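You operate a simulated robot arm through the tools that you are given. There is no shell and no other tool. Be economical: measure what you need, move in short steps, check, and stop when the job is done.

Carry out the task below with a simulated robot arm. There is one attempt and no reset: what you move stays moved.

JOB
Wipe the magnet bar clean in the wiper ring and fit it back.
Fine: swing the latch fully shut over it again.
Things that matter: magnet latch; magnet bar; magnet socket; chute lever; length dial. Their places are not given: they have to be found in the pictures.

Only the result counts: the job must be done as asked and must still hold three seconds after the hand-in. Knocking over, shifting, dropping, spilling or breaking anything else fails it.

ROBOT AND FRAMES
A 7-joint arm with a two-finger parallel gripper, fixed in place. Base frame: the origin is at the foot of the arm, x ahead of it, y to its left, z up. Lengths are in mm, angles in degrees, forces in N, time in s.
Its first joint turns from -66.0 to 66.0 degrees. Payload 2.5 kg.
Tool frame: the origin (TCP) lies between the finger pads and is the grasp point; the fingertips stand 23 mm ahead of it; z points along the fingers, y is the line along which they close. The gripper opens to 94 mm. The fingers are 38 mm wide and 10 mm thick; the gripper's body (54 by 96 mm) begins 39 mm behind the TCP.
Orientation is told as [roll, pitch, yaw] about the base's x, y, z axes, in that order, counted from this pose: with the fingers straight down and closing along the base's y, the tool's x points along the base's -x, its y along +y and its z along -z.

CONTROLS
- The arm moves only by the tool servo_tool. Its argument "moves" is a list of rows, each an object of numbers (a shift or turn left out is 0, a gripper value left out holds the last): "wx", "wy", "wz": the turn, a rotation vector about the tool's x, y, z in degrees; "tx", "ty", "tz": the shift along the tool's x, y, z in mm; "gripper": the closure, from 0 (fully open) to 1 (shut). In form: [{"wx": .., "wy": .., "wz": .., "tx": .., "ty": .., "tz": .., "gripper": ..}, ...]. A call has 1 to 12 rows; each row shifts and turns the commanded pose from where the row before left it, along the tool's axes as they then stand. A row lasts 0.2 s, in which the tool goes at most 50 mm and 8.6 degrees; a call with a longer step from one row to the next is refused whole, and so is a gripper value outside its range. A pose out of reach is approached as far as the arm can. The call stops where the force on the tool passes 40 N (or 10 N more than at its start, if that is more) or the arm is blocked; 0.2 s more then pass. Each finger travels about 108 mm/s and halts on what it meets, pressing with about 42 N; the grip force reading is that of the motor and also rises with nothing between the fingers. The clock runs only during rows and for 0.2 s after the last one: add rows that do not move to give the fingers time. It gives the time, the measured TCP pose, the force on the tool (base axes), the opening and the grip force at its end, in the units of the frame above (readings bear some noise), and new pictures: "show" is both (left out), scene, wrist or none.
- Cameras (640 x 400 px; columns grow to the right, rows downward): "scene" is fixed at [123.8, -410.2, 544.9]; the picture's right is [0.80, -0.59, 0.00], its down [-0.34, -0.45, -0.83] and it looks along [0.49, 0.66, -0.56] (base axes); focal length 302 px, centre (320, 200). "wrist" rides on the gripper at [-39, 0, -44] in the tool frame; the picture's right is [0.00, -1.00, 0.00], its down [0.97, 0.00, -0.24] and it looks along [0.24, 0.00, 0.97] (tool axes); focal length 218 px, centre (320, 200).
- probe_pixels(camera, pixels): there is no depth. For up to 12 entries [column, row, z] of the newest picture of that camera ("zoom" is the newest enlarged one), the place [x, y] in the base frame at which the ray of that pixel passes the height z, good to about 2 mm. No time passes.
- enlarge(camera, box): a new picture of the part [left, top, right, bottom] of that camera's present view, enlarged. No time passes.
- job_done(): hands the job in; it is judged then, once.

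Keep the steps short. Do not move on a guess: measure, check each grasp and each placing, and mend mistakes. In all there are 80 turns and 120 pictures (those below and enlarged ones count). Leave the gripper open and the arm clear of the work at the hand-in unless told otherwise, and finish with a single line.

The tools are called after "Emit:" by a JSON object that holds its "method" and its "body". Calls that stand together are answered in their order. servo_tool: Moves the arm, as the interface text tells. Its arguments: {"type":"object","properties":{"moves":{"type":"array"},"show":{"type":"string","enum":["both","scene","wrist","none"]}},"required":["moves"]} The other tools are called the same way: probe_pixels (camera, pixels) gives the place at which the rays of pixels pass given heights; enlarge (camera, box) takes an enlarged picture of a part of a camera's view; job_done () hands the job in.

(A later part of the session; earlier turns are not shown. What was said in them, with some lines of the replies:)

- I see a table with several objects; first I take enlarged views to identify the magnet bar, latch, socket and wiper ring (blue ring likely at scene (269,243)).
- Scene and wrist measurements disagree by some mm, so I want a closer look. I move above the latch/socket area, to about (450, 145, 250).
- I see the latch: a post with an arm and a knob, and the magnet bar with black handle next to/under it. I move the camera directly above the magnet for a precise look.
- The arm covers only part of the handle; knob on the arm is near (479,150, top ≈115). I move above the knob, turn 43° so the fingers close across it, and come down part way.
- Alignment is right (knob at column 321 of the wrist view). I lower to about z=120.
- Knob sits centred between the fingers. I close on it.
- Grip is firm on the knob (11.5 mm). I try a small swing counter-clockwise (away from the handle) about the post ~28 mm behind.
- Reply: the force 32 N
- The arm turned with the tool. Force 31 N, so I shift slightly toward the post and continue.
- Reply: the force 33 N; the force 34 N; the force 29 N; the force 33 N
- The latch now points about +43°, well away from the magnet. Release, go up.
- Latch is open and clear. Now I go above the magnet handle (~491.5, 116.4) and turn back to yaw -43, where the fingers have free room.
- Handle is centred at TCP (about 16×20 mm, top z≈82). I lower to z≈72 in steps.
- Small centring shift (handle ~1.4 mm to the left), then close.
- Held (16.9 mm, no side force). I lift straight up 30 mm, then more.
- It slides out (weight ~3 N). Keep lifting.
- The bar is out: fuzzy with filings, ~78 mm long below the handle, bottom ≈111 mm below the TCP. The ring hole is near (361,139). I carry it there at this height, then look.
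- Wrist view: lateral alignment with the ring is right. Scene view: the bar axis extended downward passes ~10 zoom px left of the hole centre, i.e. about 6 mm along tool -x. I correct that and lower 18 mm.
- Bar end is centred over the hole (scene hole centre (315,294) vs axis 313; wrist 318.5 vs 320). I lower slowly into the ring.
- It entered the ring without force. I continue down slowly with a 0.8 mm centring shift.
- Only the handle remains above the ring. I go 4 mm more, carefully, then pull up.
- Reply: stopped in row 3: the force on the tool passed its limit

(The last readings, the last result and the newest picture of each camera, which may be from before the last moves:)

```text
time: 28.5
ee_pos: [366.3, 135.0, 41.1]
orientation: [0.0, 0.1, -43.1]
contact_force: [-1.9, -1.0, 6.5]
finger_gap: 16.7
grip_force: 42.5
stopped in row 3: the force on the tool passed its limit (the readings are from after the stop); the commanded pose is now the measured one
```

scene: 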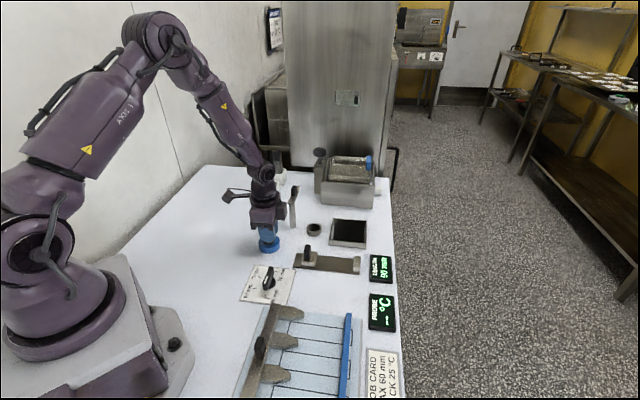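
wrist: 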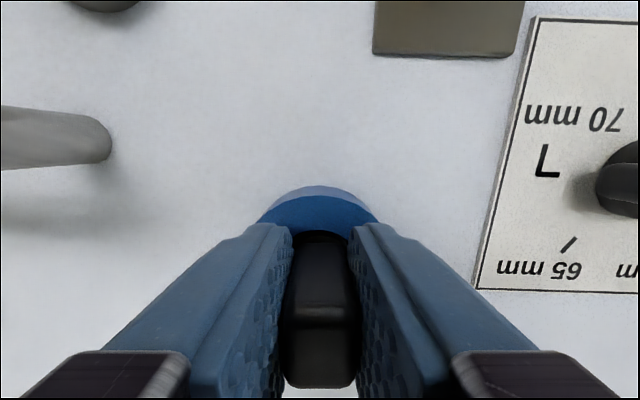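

Touched bottom. Now lift out slowly and check the bar.

Emit:
{"method": "servo_tool", "body": {"moves": [{"tz": -8}, {"tz": -10}, {"tz": -10}, {"tz": -10}, {"tz": -10}, {"tz": -10}, {"tz": -10}, {"tz": -10}, {"tz": -12}, {"tz": -12}, {"tz": -12}, {}]}}

Emit:
{"method": "enlarge", "body": {"camera": "scene", "box": [230, 180, 310, 260]}}

Emit:
{"method": "enlarge", "body": {"camera": "wrist", "box": [240, 130, 400, 250]}}

```text
time: 31.1
ee_pos: [367.6, 133.2, 155.4]
orientation: [0.0, 0.1, -43.0]
contact_force: [-0.8, 0.1, -2.9]
finger_gap: 16.6
grip_force: 42.1
```

scene: 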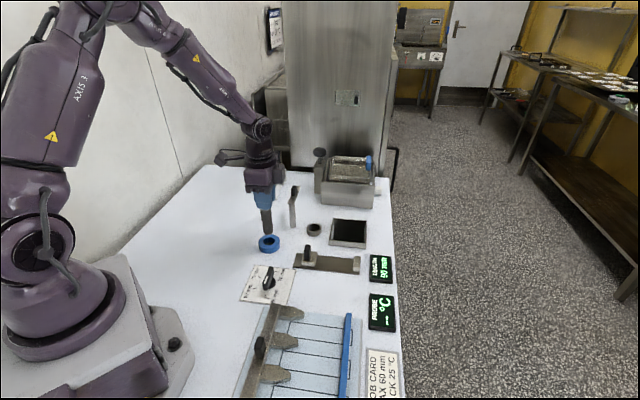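
wrist: 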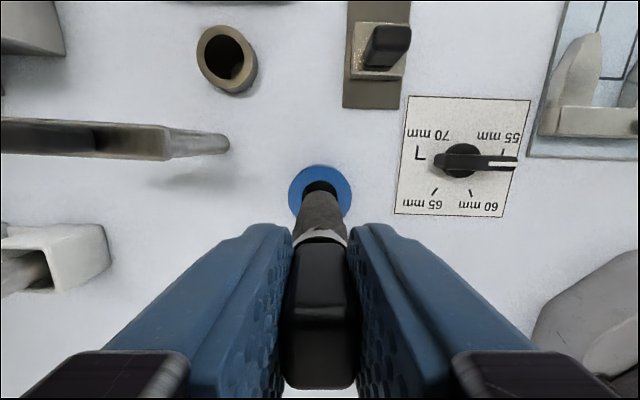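

```text
5.00 times, centred on (270, 220) of scene
```

zoom: 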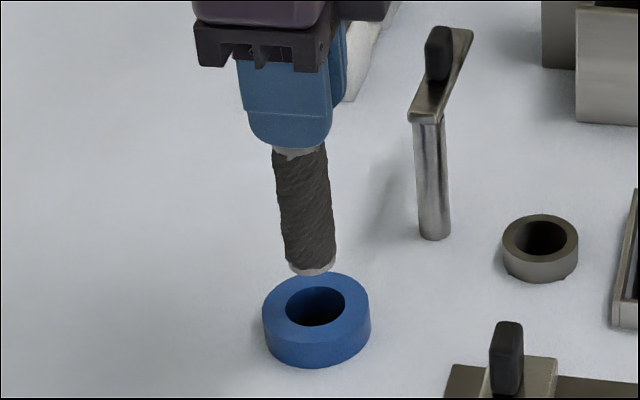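

```text
3.33 times, centred on (320, 190) of wrist
```

zoom: 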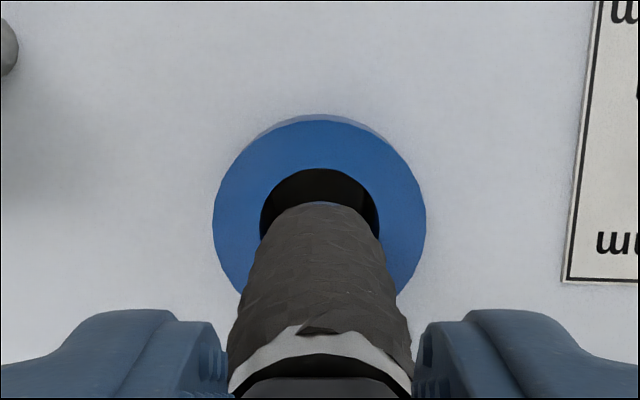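

The fuzz looks slightly thinner but is not gone (collar more visible). More strokes are needed; I repeat down/up several times in the ring.

Emit:
{"method": "servo_tool", "body": {"moves": [{"tz": 12}, {"tz": 14}, {"tz": 20}, {"tz": 20}, {"tz": 20}, {"tz": 20}, {"tz": 3}, {"tz": -20}, {"tz": -20}, {"tz": -20}, {"tz": -20}, {}]}}

Emit:
{"method": "enlarge", "body": {"camera": "scene", "box": [230, 180, 310, 260]}}

```text
time: 33.7
ee_pos: [367.7, 133.4, 127.9]
orientation: [0.1, 0.1, -43.1]
contact_force: [1.1, -1.3, -2.6]
finger_gap: 16.5
grip_force: 42.1
```

scene: 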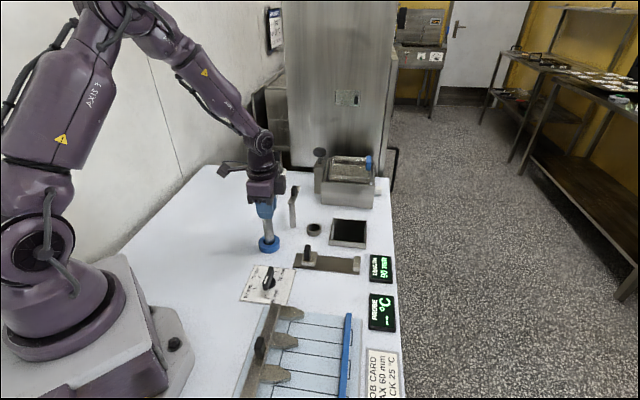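
wrist: 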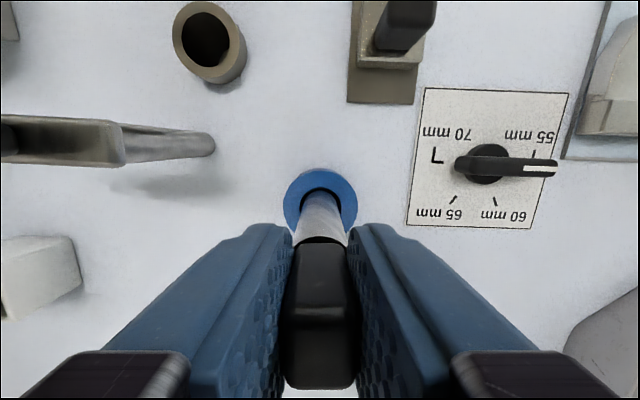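

```text
5.00 times, centred on (270, 220) of scene
```

zoom: 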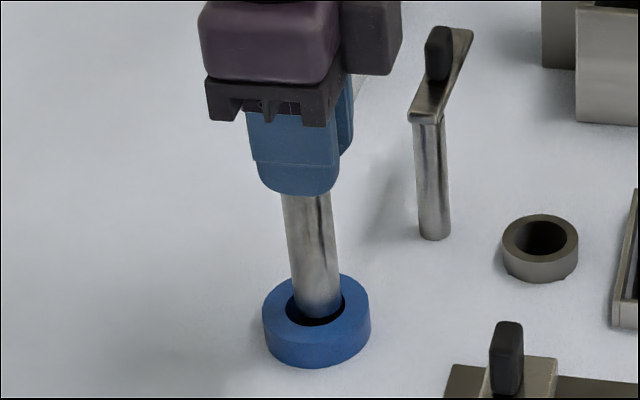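

The bar is now bright steel. I raise it out and look at the whole bar.

Emit:
{"method": "servo_tool", "body": {"moves": [{"tz": -16}, {"tz": -16}, {"tz": -16}, {}]}}

Emit:
{"method": "enlarge", "body": {"camera": "scene", "box": [230, 170, 330, 260]}}

Emit:
{"method": "enlarge", "body": {"camera": "wrist", "box": [160, 10, 400, 250]}}

```text
time: 34.7
ee_pos: [366.6, 133.8, 173.6]
orientation: [0.1, 0.1, -43.1]
contact_force: [0.1, -1.8, -1.7]
finger_gap: 16.9
grip_force: 41.8
```

scene: 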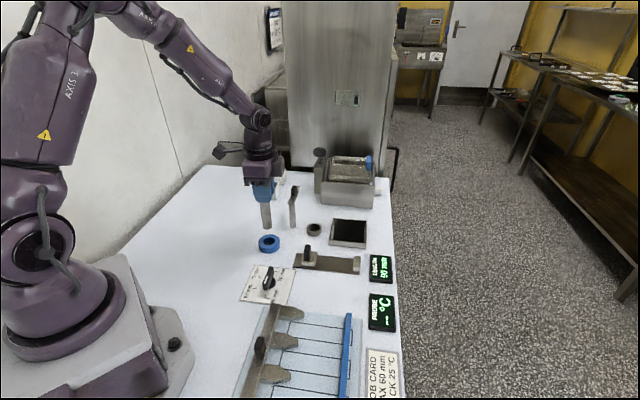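
wrist: 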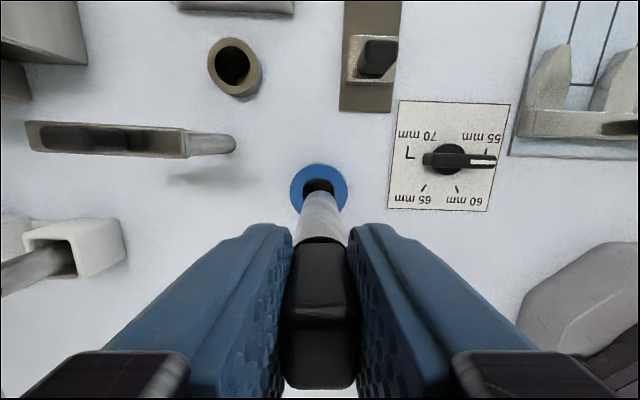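

```text
4.44 times, centred on (280, 215) of scene
```

zoom: 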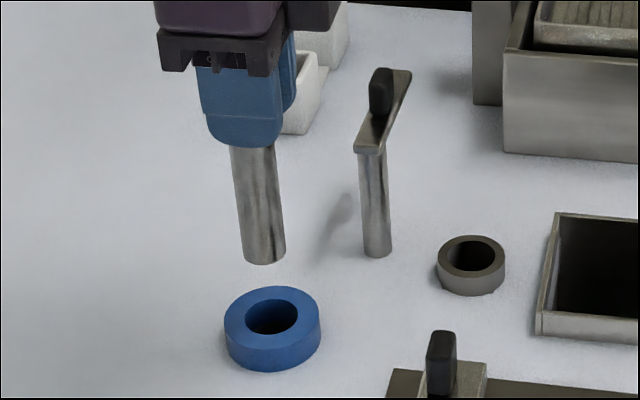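

```text
1.67 times, centred on (280, 130) of wrist
```

zoom: 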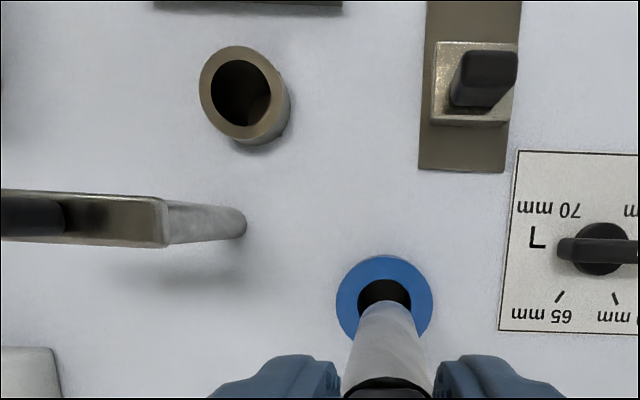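

All clean. Now back over the socket: shift of about (+126, -19), then lower a bit and check alignment.

Emit:
{"method": "servo_tool", "body": {"moves": [{"tx": -21, "ty": 14.4}, {"tx": -21, "ty": 14.4}, {"tx": -21, "ty": 14.4}, {"tx": -21, "ty": 14.4}, {"tx": -21.1, "ty": 14.5}, {}, {"tz": 10}, {"tz": 10}, {}]}}

Emit:
{"method": "enlarge", "body": {"camera": "scene", "box": [280, 180, 350, 250]}}

Emit:
{"method": "enlarge", "body": {"camera": "wrist", "box": [240, 130, 400, 250]}}

```text
time: 36.7
ee_pos: [492.4, 116.6, 152.7]
orientation: [-0.1, 0.1, -43.0]
contact_force: [0.0, -0.7, -2.9]
finger_gap: 16.8
grip_force: 41.2
```

scene: 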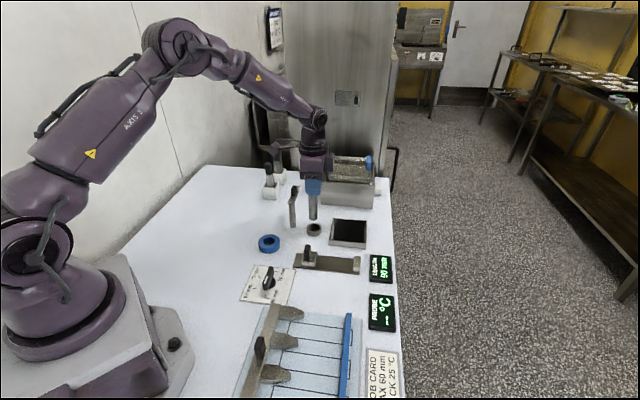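
wrist: 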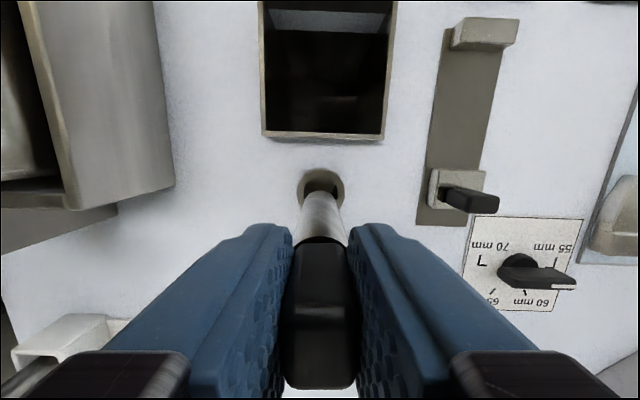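

```text
5.71 times, centred on (315, 215) of scene
```

zoom: 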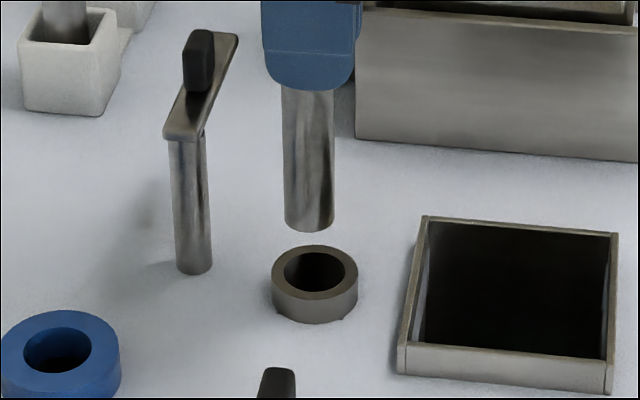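

```text
3.33 times, centred on (320, 190) of wrist
```

zoom: 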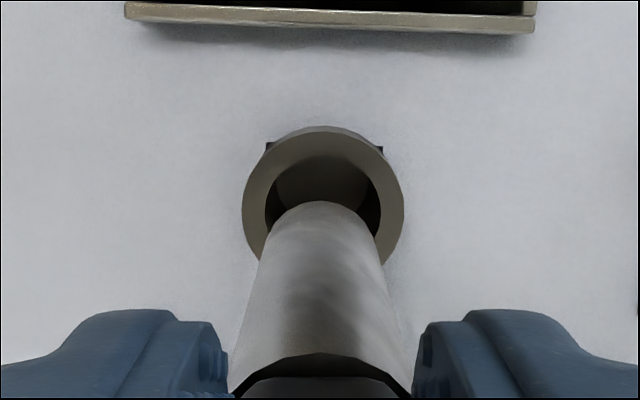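

Small correction: hole centre is ~2 mm toward tool -x and ~0.7 mm toward -y. Then lower 18 mm and recheck.

Emit:
{"method": "servo_tool", "body": {"moves": [{"tx": -2.2, "ty": -0.7}, {"tz": 9}, {"tz": 9}, {}], "show": "wrist"}}

Emit:
{"method": "enlarge", "body": {"camera": "scene", "box": [280, 190, 340, 250]}}

Emit:
{"method": "enlarge", "body": {"camera": "wrist", "box": [240, 130, 400, 250]}}

```text
time: 37.7
ee_pos: [494.5, 113.9, 135.7]
orientation: [0.0, 0.1, -43.0]
contact_force: [0.3, 0.7, -2.6]
finger_gap: 16.8
grip_force: 42.1
```

wrist: 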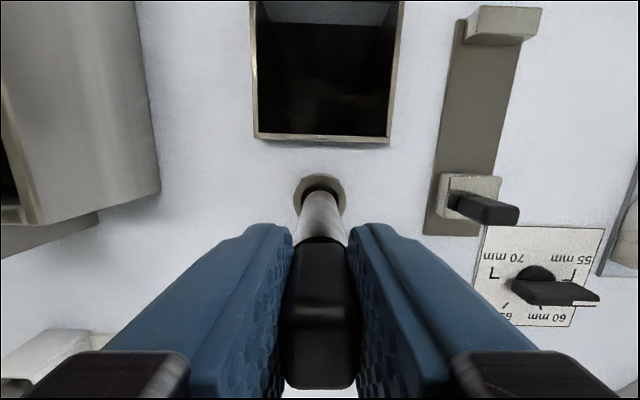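

```text
6.67 times, centred on (310, 220) of scene
```

zoom: 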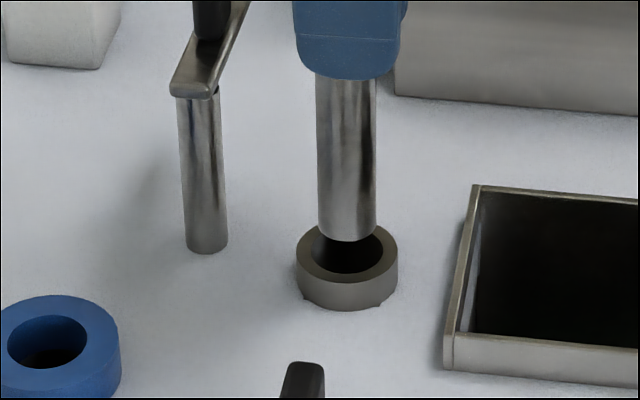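

```text
3.33 times, centred on (320, 190) of wrist
```

zoom: 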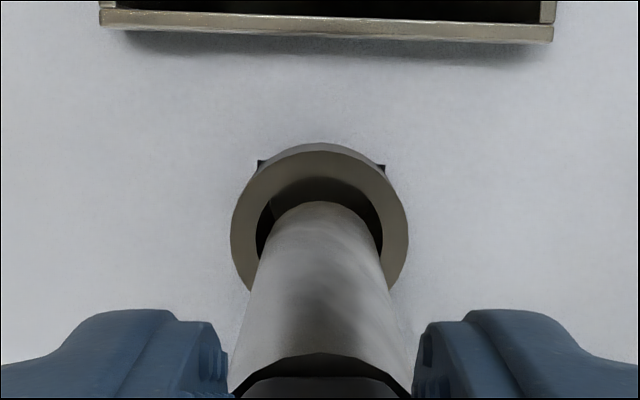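

Well centred (scene 346.5 vs 347; wrist 319 vs 320). Lower into the socket.

Emit:
{"method": "servo_tool", "body": {"moves": [{"tz": 7}, {"tz": 7}, {"tz": 8}, {"tz": 8}, {"tz": 8}, {"tz": 8}, {"tz": 8}, {}]}}

Emit:
{"method": "enlarge", "body": {"camera": "scene", "box": [280, 190, 340, 250]}}

```text
time: 39.5
ee_pos: [494.7, 114.5, 82.1]
orientation: [0.0, 0.1, -43.0]
contact_force: [-1.5, 0.2, -1.7]
finger_gap: 16.5
grip_force: 42.2
```

scene: 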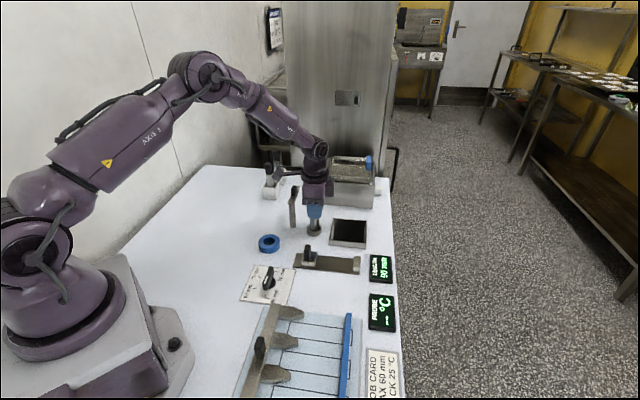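
wrist: 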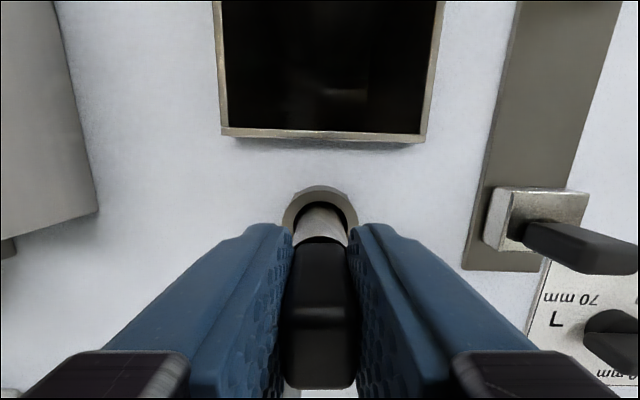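

```text
6.67 times, centred on (310, 220) of scene
```

zoom: 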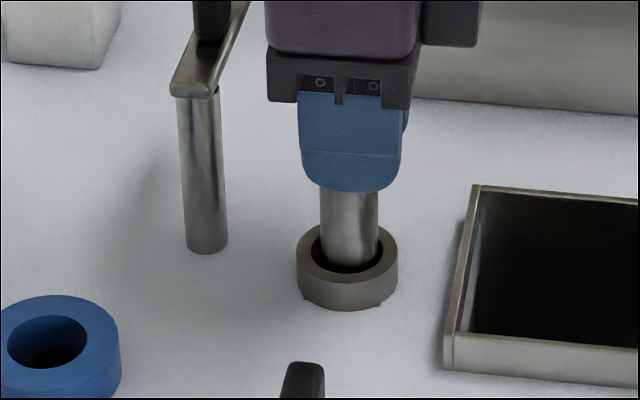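

Going in freely. I continue down in 2–3 mm steps to contact (expected near z≈71).

Emit:
{"method": "servo_tool", "body": {"moves": [{"tz": 3}, {"tz": 3}, {"tz": 2}, {"tz": 2}, {"tz": 1.5}, {"tz": 1.5}, {"tz": 1.5}, {}]}}

Emit:
{"method": "enlarge", "body": {"camera": "scene", "box": [280, 190, 340, 250]}}

```text
time: 41.3
ee_pos: [495.4, 114.3, 70.1]
orientation: [0.3, -0.1, -43.0]
contact_force: [-1.8, -0.2, 30.0]
finger_gap: 16.7
grip_force: 42.3
```

scene: 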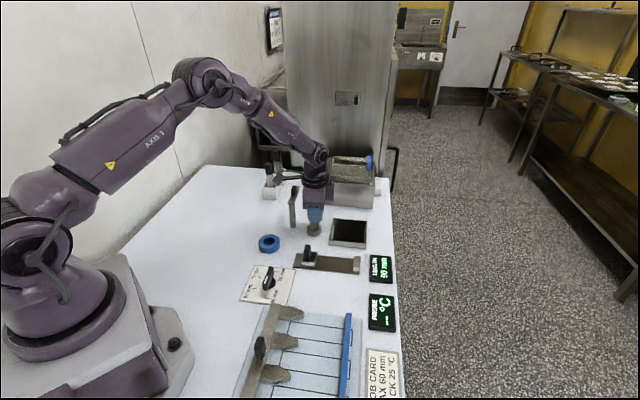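
wrist: 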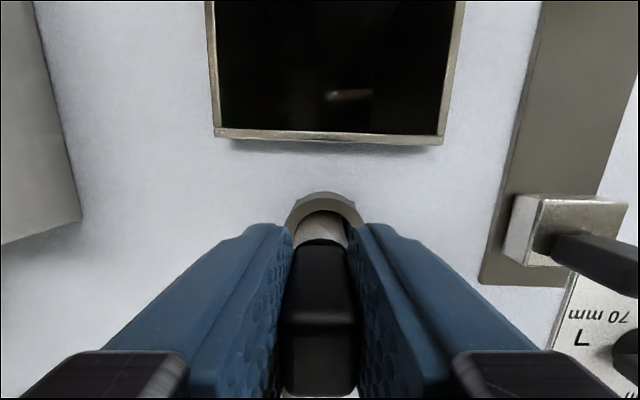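

```text
6.67 times, centred on (310, 220) of scene
```

zoom: 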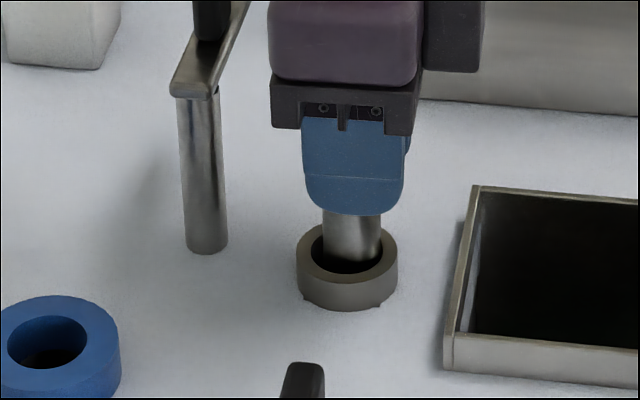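

Seated (30 N up). The bar sits ~2 mm toward one side of the hole; I ease up 1 mm, shift tx +2, then check before release.

Emit:
{"method": "servo_tool", "body": {"moves": [{"tz": -1.2}, {"tx": 1.2}, {"tx": 1.0}, {}], "show": "none"}}

Emit:
{"method": "enlarge", "body": {"camera": "scene", "box": [280, 190, 340, 250]}}

```text
time: 42.3
ee_pos: [493.4, 114.5, 69.5]
orientation: [0.0, -0.1, -42.9]
contact_force: [7.0, -4.2, 20.2]
finger_gap: 16.5
grip_force: 42.6
```

```text
6.67 times, centred on (310, 220) of scene
```

zoom: 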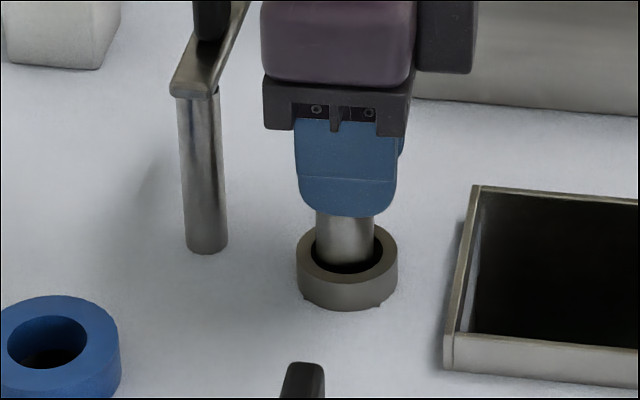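

Centred now. Release (half open), wait, then rise and look.

Emit:
{"method": "servo_tool", "body": {"moves": [{"tx": -0.5, "tz": -0.5}, {"gripper": 0.4}, {}, {}, {"tz": -20}, {"tz": -30}, {"tz": -40}, {"tz": -30}, {}]}}

Emit:
{"method": "enlarge", "body": {"camera": "scene", "box": [270, 180, 340, 250]}}

Emit:
{"method": "enlarge", "body": {"camera": "wrist", "box": [220, 100, 420, 225]}}

```text
time: 44.3
ee_pos: [491.2, 113.8, 190.3]
orientation: [-0.1, 0.1, -43.1]
contact_force: [-0.5, -0.7, 0.0]
finger_gap: 56.3
grip_force: 0.0
```

scene: 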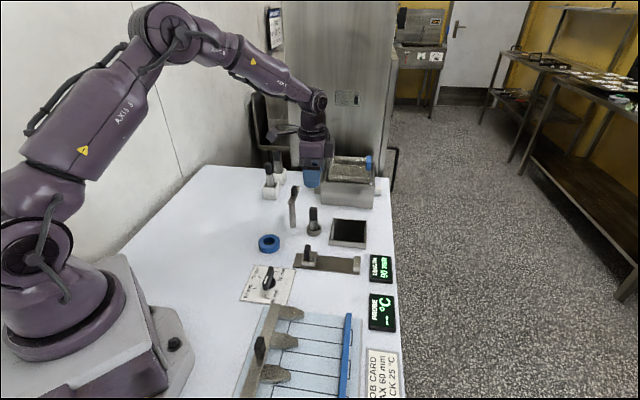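
wrist: 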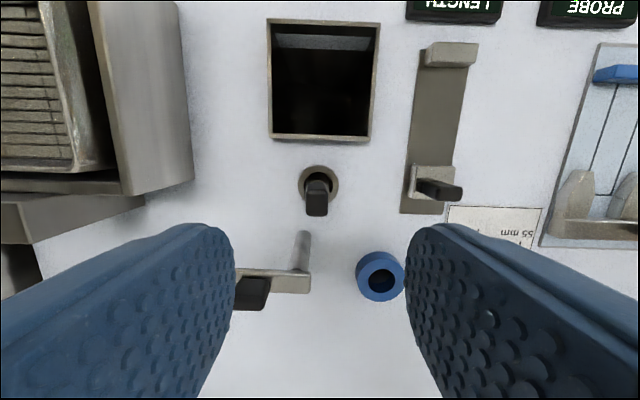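

```text
5.71 times, centred on (305, 215) of scene
```

zoom: 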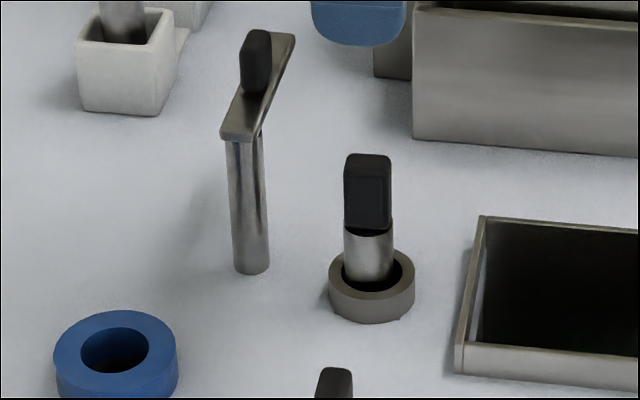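

```text
3.20 times, centred on (320, 162) of wrist
```

zoom: 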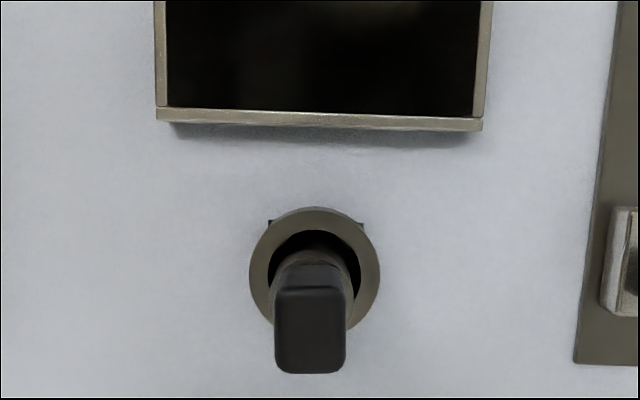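

The bar stands upright, clean and seated. Now to the latch knob (~478.5,190.3 at yaw 43°): turn back, shift over it.

Emit:
{"method": "servo_tool", "body": {"moves": [{"wz": -8.6}, {"wz": -8.6}, {"wz": -8.6}, {"wz": -8.6}, {"wz": -8.6}, {"wz": -8.6}, {"wz": -8.6}, {"wz": -8.6}, {"wz": -8.6}, {"wz": -8.6}, {"tx": -21.5, "ty": 32.3}, {"tx": -21.4, "ty": 32.3}], "show": "wrist"}}

```text
time: 46.9
ee_pos: [480.9, 188.2, 188.7]
orientation: [0.1, -0.1, 42.9]
contact_force: [0.9, -0.7, 0.5]
finger_gap: 56.5
grip_force: 0.0
```

wrist: 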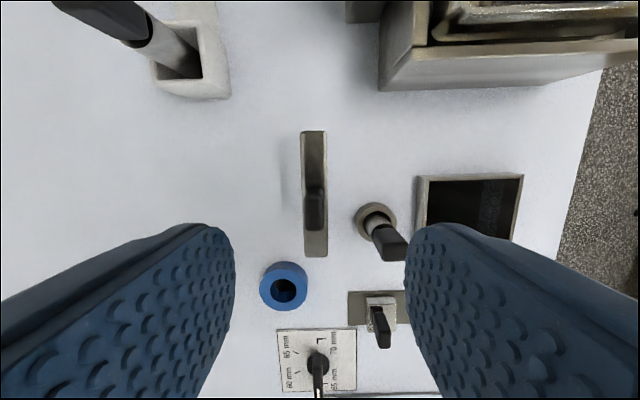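

Knob at (315,208): correct by tx -3, ty +2.5, then lower to z≈122 and grasp.

Emit:
{"method": "servo_tool", "body": {"moves": [{"tx": -3, "ty": 2.5}, {"tz": 25}, {"tz": 25}, {"tz": 16}, {}], "show": "wrist"}}

```text
time: 48.1
ee_pos: [481.5, 193.5, 124.5]
orientation: [0.1, 0.0, 43.1]
contact_force: [-0.1, -0.5, -0.4]
finger_gap: 56.4
grip_force: 0.1
```

wrist: 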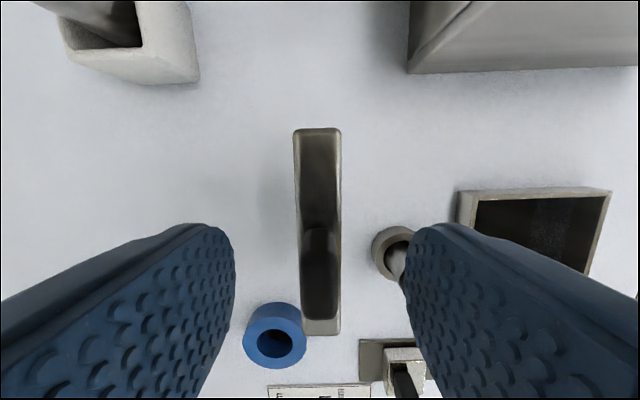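

Emit:
{"method": "servo_tool", "body": {"moves": [{"tz": 2}, {"gripper": 1}, {}, {}, {}], "show": "wrist"}}

```text
time: 49.3
ee_pos: [480.0, 193.7, 122.1]
orientation: [0.0, 0.1, 43.0]
contact_force: [9.1, -2.0, -5.5]
finger_gap: 11.6
grip_force: 45.1
```

wrist: 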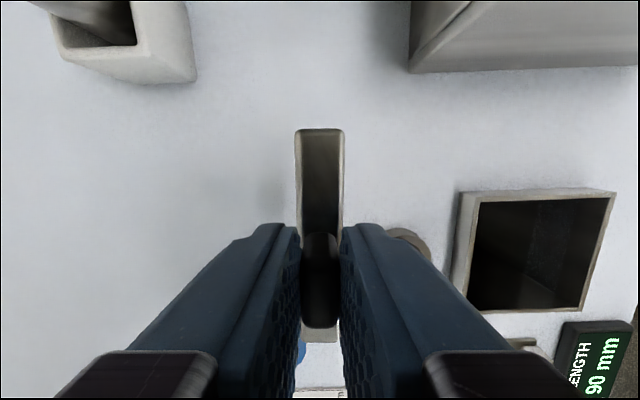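

Grip good. Swing clockwise (closing), radius ≈31 mm, 7° per row.

Emit:
{"method": "servo_tool", "body": {"moves": [{"ty": -3.8, "tx": 0.3, "wz": 7}, {"ty": -3.8, "tx": 0.3, "wz": 7}, {"ty": -3.8, "tx": 0.3, "wz": 7}], "show": "wrist"}}

```text
time: 50.1
ee_pos: [487.0, 183.1, 121.4]
orientation: [0.0, -0.1, 21.8]
contact_force: [21.0, -2.2, -11.4]
finger_gap: 11.6
grip_force: 44.9
```

wrist: 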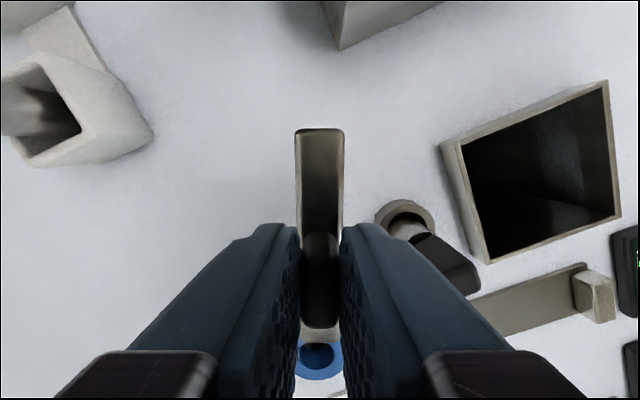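

Emit:
{"method": "servo_tool", "body": {"moves": [{"ty": -3.7, "tx": 0.5, "wz": 7}, {"ty": -3.7, "tx": 0.5, "wz": 7}, {"ty": -3.7, "tx": 0.3, "wz": 7}, {"ty": -3.7, "tx": 0.3, "wz": 7}], "show": "none"}}

```text
time: 51.1
ee_pos: [489.4, 168.6, 121.4]
orientation: [-0.1, -0.2, -6.2]
contact_force: [24.8, -15.2, -9.2]
finger_gap: 11.5
grip_force: 45.2
```

Emit:
{"method": "servo_tool", "body": {"moves": [{"ty": -3.8, "tx": 0.5, "wz": 7}, {"ty": -3.8, "tx": 0.5, "wz": 7}, {"ty": -3.8, "tx": 0.3, "wz": 7}, {"ty": -3.8, "tx": 0.3, "wz": 7}]}}

```text
time: 52.1
ee_pos: [482.7, 153.3, 121.9]
orientation: [0.1, -0.2, -34.4]
contact_force: [26.1, -14.0, -9.0]
finger_gap: 12.0
grip_force: 45.2
```

scene: 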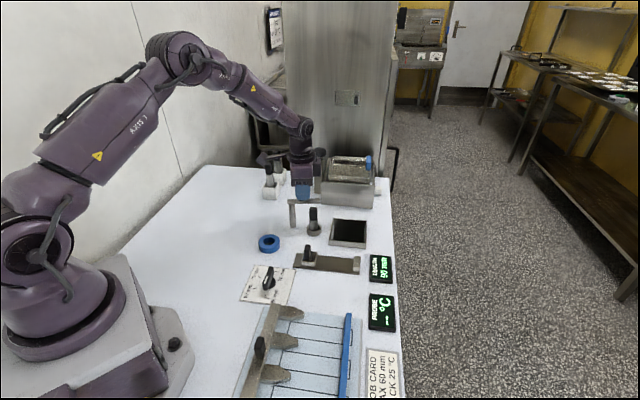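
wrist: 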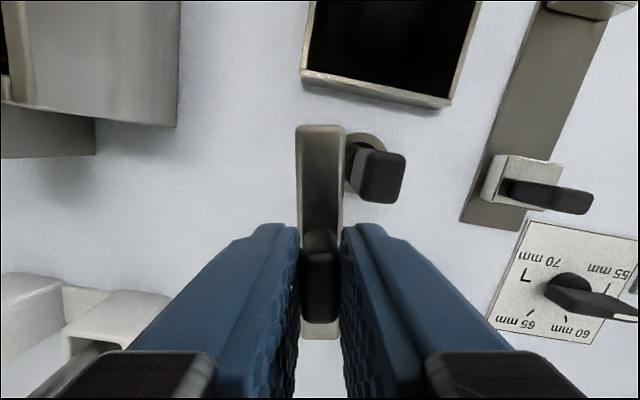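

Now at -34°. I continue in 4° steps past the starting angle (-43°), watching the force and whether the handle moves.

Emit:
{"method": "servo_tool", "body": {"moves": [{"ty": -2.2, "tx": 0.4, "wz": 4}, {"ty": -2.2, "tx": 0.3, "wz": 4}, {"ty": -1.6, "tx": 0.2, "wz": 3}]}}

Emit:
{"method": "enlarge", "body": {"camera": "scene", "box": [270, 180, 340, 250]}}

```text
time: 52.9
ee_pos: [479.8, 149.6, 122.2]
orientation: [0.3, -0.3, -45.1]
contact_force: [28.1, -13.5, -4.0]
finger_gap: 11.5
grip_force: 45.0
```

scene: 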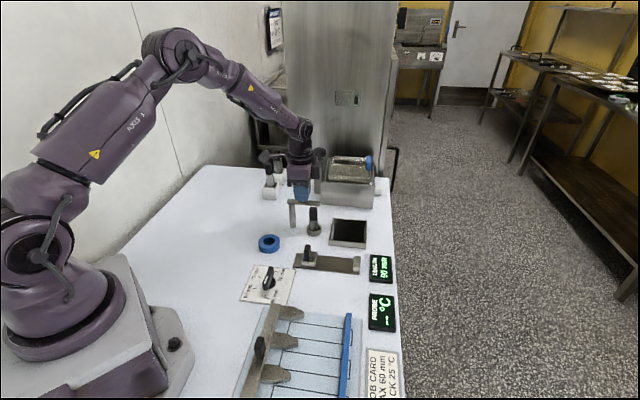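
wrist: 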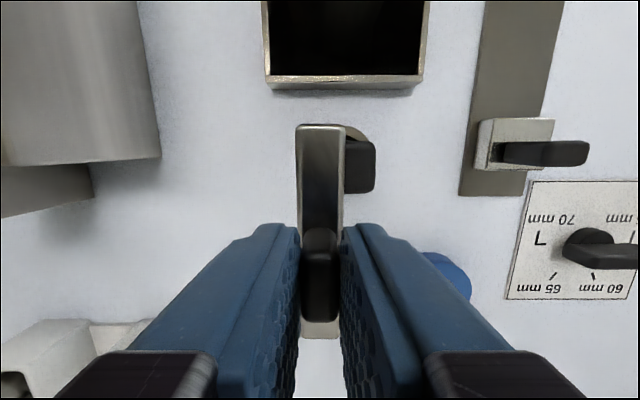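

```text
5.71 times, centred on (305, 215) of scene
```

zoom: 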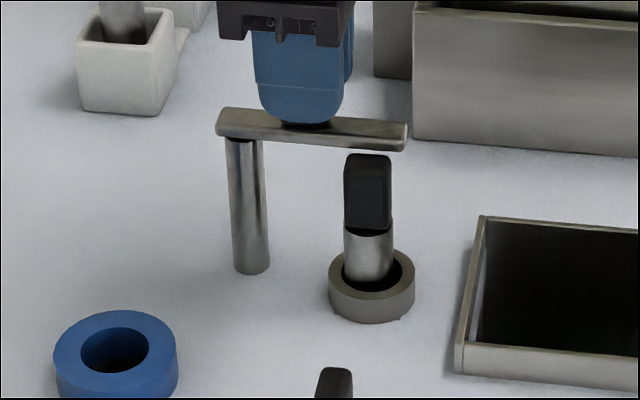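

The arm passes above the handle freely. Continue clockwise to find the shut stop.

Emit:
{"method": "servo_tool", "body": {"moves": [{"ty": -2.1, "tx": -0.3, "wz": 4}, {"ty": -2.1, "tx": -0.3, "wz": 4}, {"ty": -2.1, "tx": 0, "wz": 4}], "show": "wrist"}}

```text
time: 53.6
ee_pos: [478.5, 150.1, 122.6]
orientation: [0.8, -0.5, -52.7]
contact_force: [5.7, 1.1, -1.9]
finger_gap: 14.2
grip_force: 45.0
stopped in row 3: the force on the tool passed its limit (the readings are from after the stop); the commanded pose is now the measured one
```

wrist: 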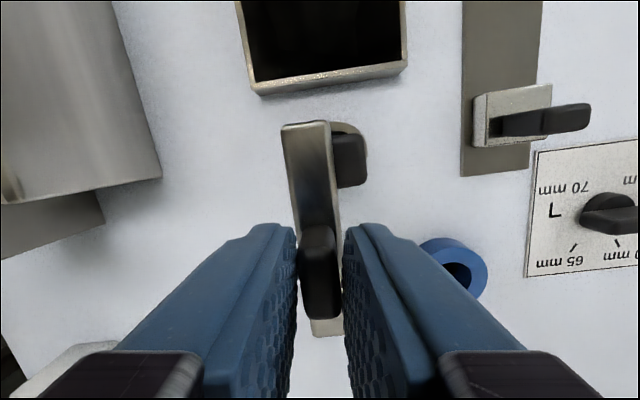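

The arm hit its stop at about -45° (tool turned on relative to the knob while the arm stayed): that is the shut position. I turn the tool back in line with the arm, keep a slight closing push, and look.

Emit:
{"method": "servo_tool", "body": {"moves": [{"wz": -4}, {"wz": -3.5}, {"ty": -1}, {"ty": -1}, {}], "show": "wrist"}}

Emit:
{"method": "enlarge", "body": {"camera": "scene", "box": [270, 180, 340, 250]}}

```text
time: 54.8
ee_pos: [479.2, 149.6, 122.9]
orientation: [0.9, -0.4, -45.4]
contact_force: [19.3, 15.9, -9.7]
finger_gap: 11.5
grip_force: 45.2
```

wrist: 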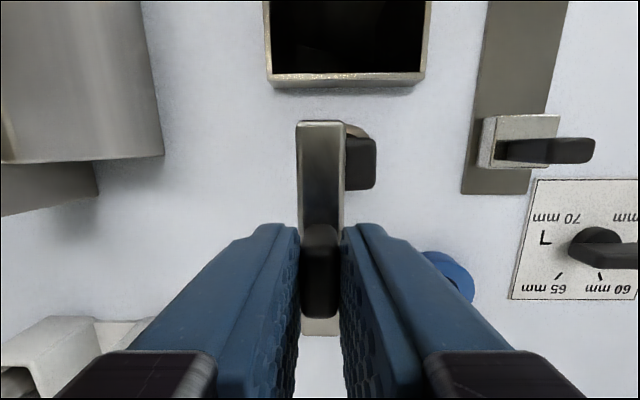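

```text
5.71 times, centred on (305, 215) of scene
```

zoom: 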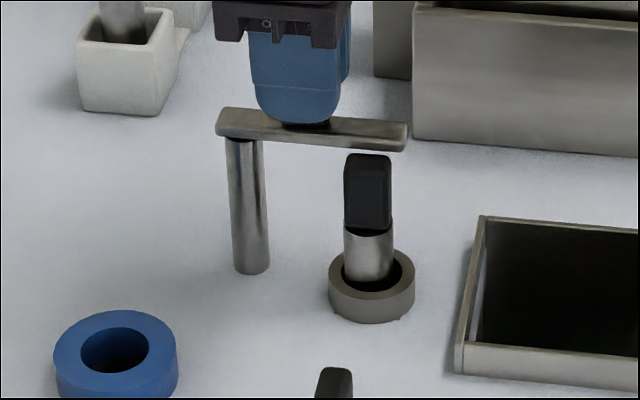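

The arm is against its stop (≈25 N reaction, no motion). Release, rise, and verify.

Emit:
{"method": "servo_tool", "body": {"moves": [{"gripper": 0.3}, {}, {}, {"tz": -25}, {"tz": -40}, {"tz": -40}, {"gripper": 0}, {}]}}

Emit:
{"method": "enlarge", "body": {"camera": "scene", "box": [250, 180, 340, 260]}}

Emit:
{"method": "enlarge", "body": {"camera": "wrist", "box": [240, 120, 400, 260]}}

```text
time: 56.6
ee_pos: [475.7, 147.3, 225.6]
orientation: [0.6, -0.3, -45.5]
contact_force: [0.5, 0.4, 0.3]
finger_gap: 94.0
grip_force: 0.1
```

scene: 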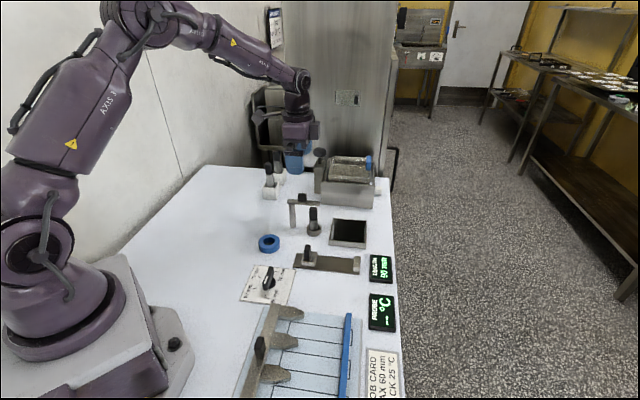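
wrist: 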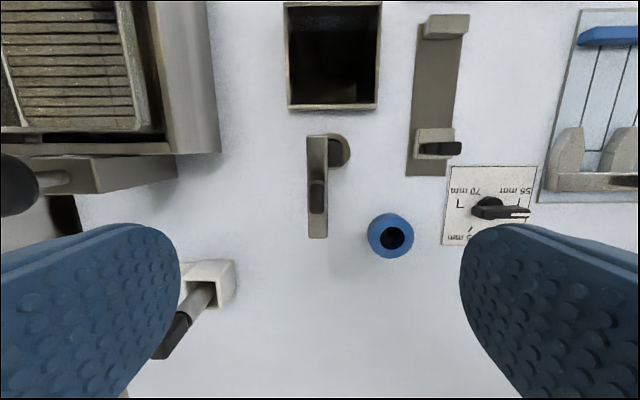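

```text
5.00 times, centred on (295, 220) of scene
```

zoom: 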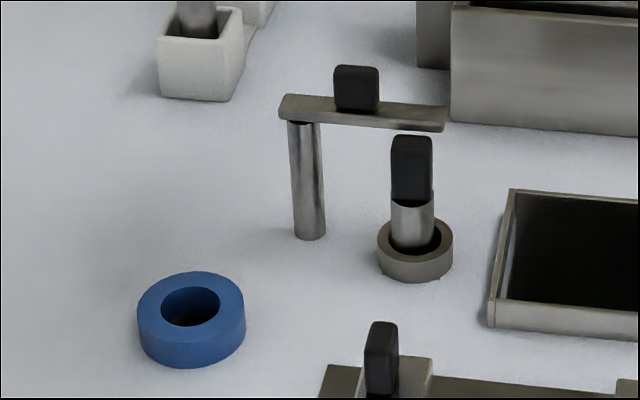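

```text
2.86 times, centred on (320, 190) of wrist
```

zoom: 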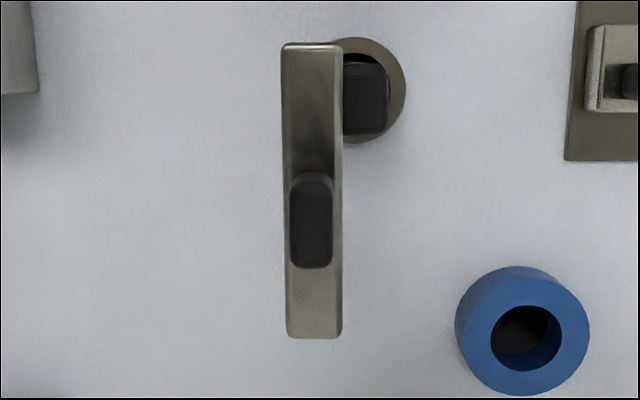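

The latch matches its first shut picture exactly. The bar is clean, seated at its original height, and nothing else has moved. The gripper is open and clear, so I hand in.

Emit:
{"method": "job_done", "body": {}}

```text
The job is handed in.
```

The magnet bar was wiped clean in the ring and put back in its socket, and the latch is swung shut over it against its stop.
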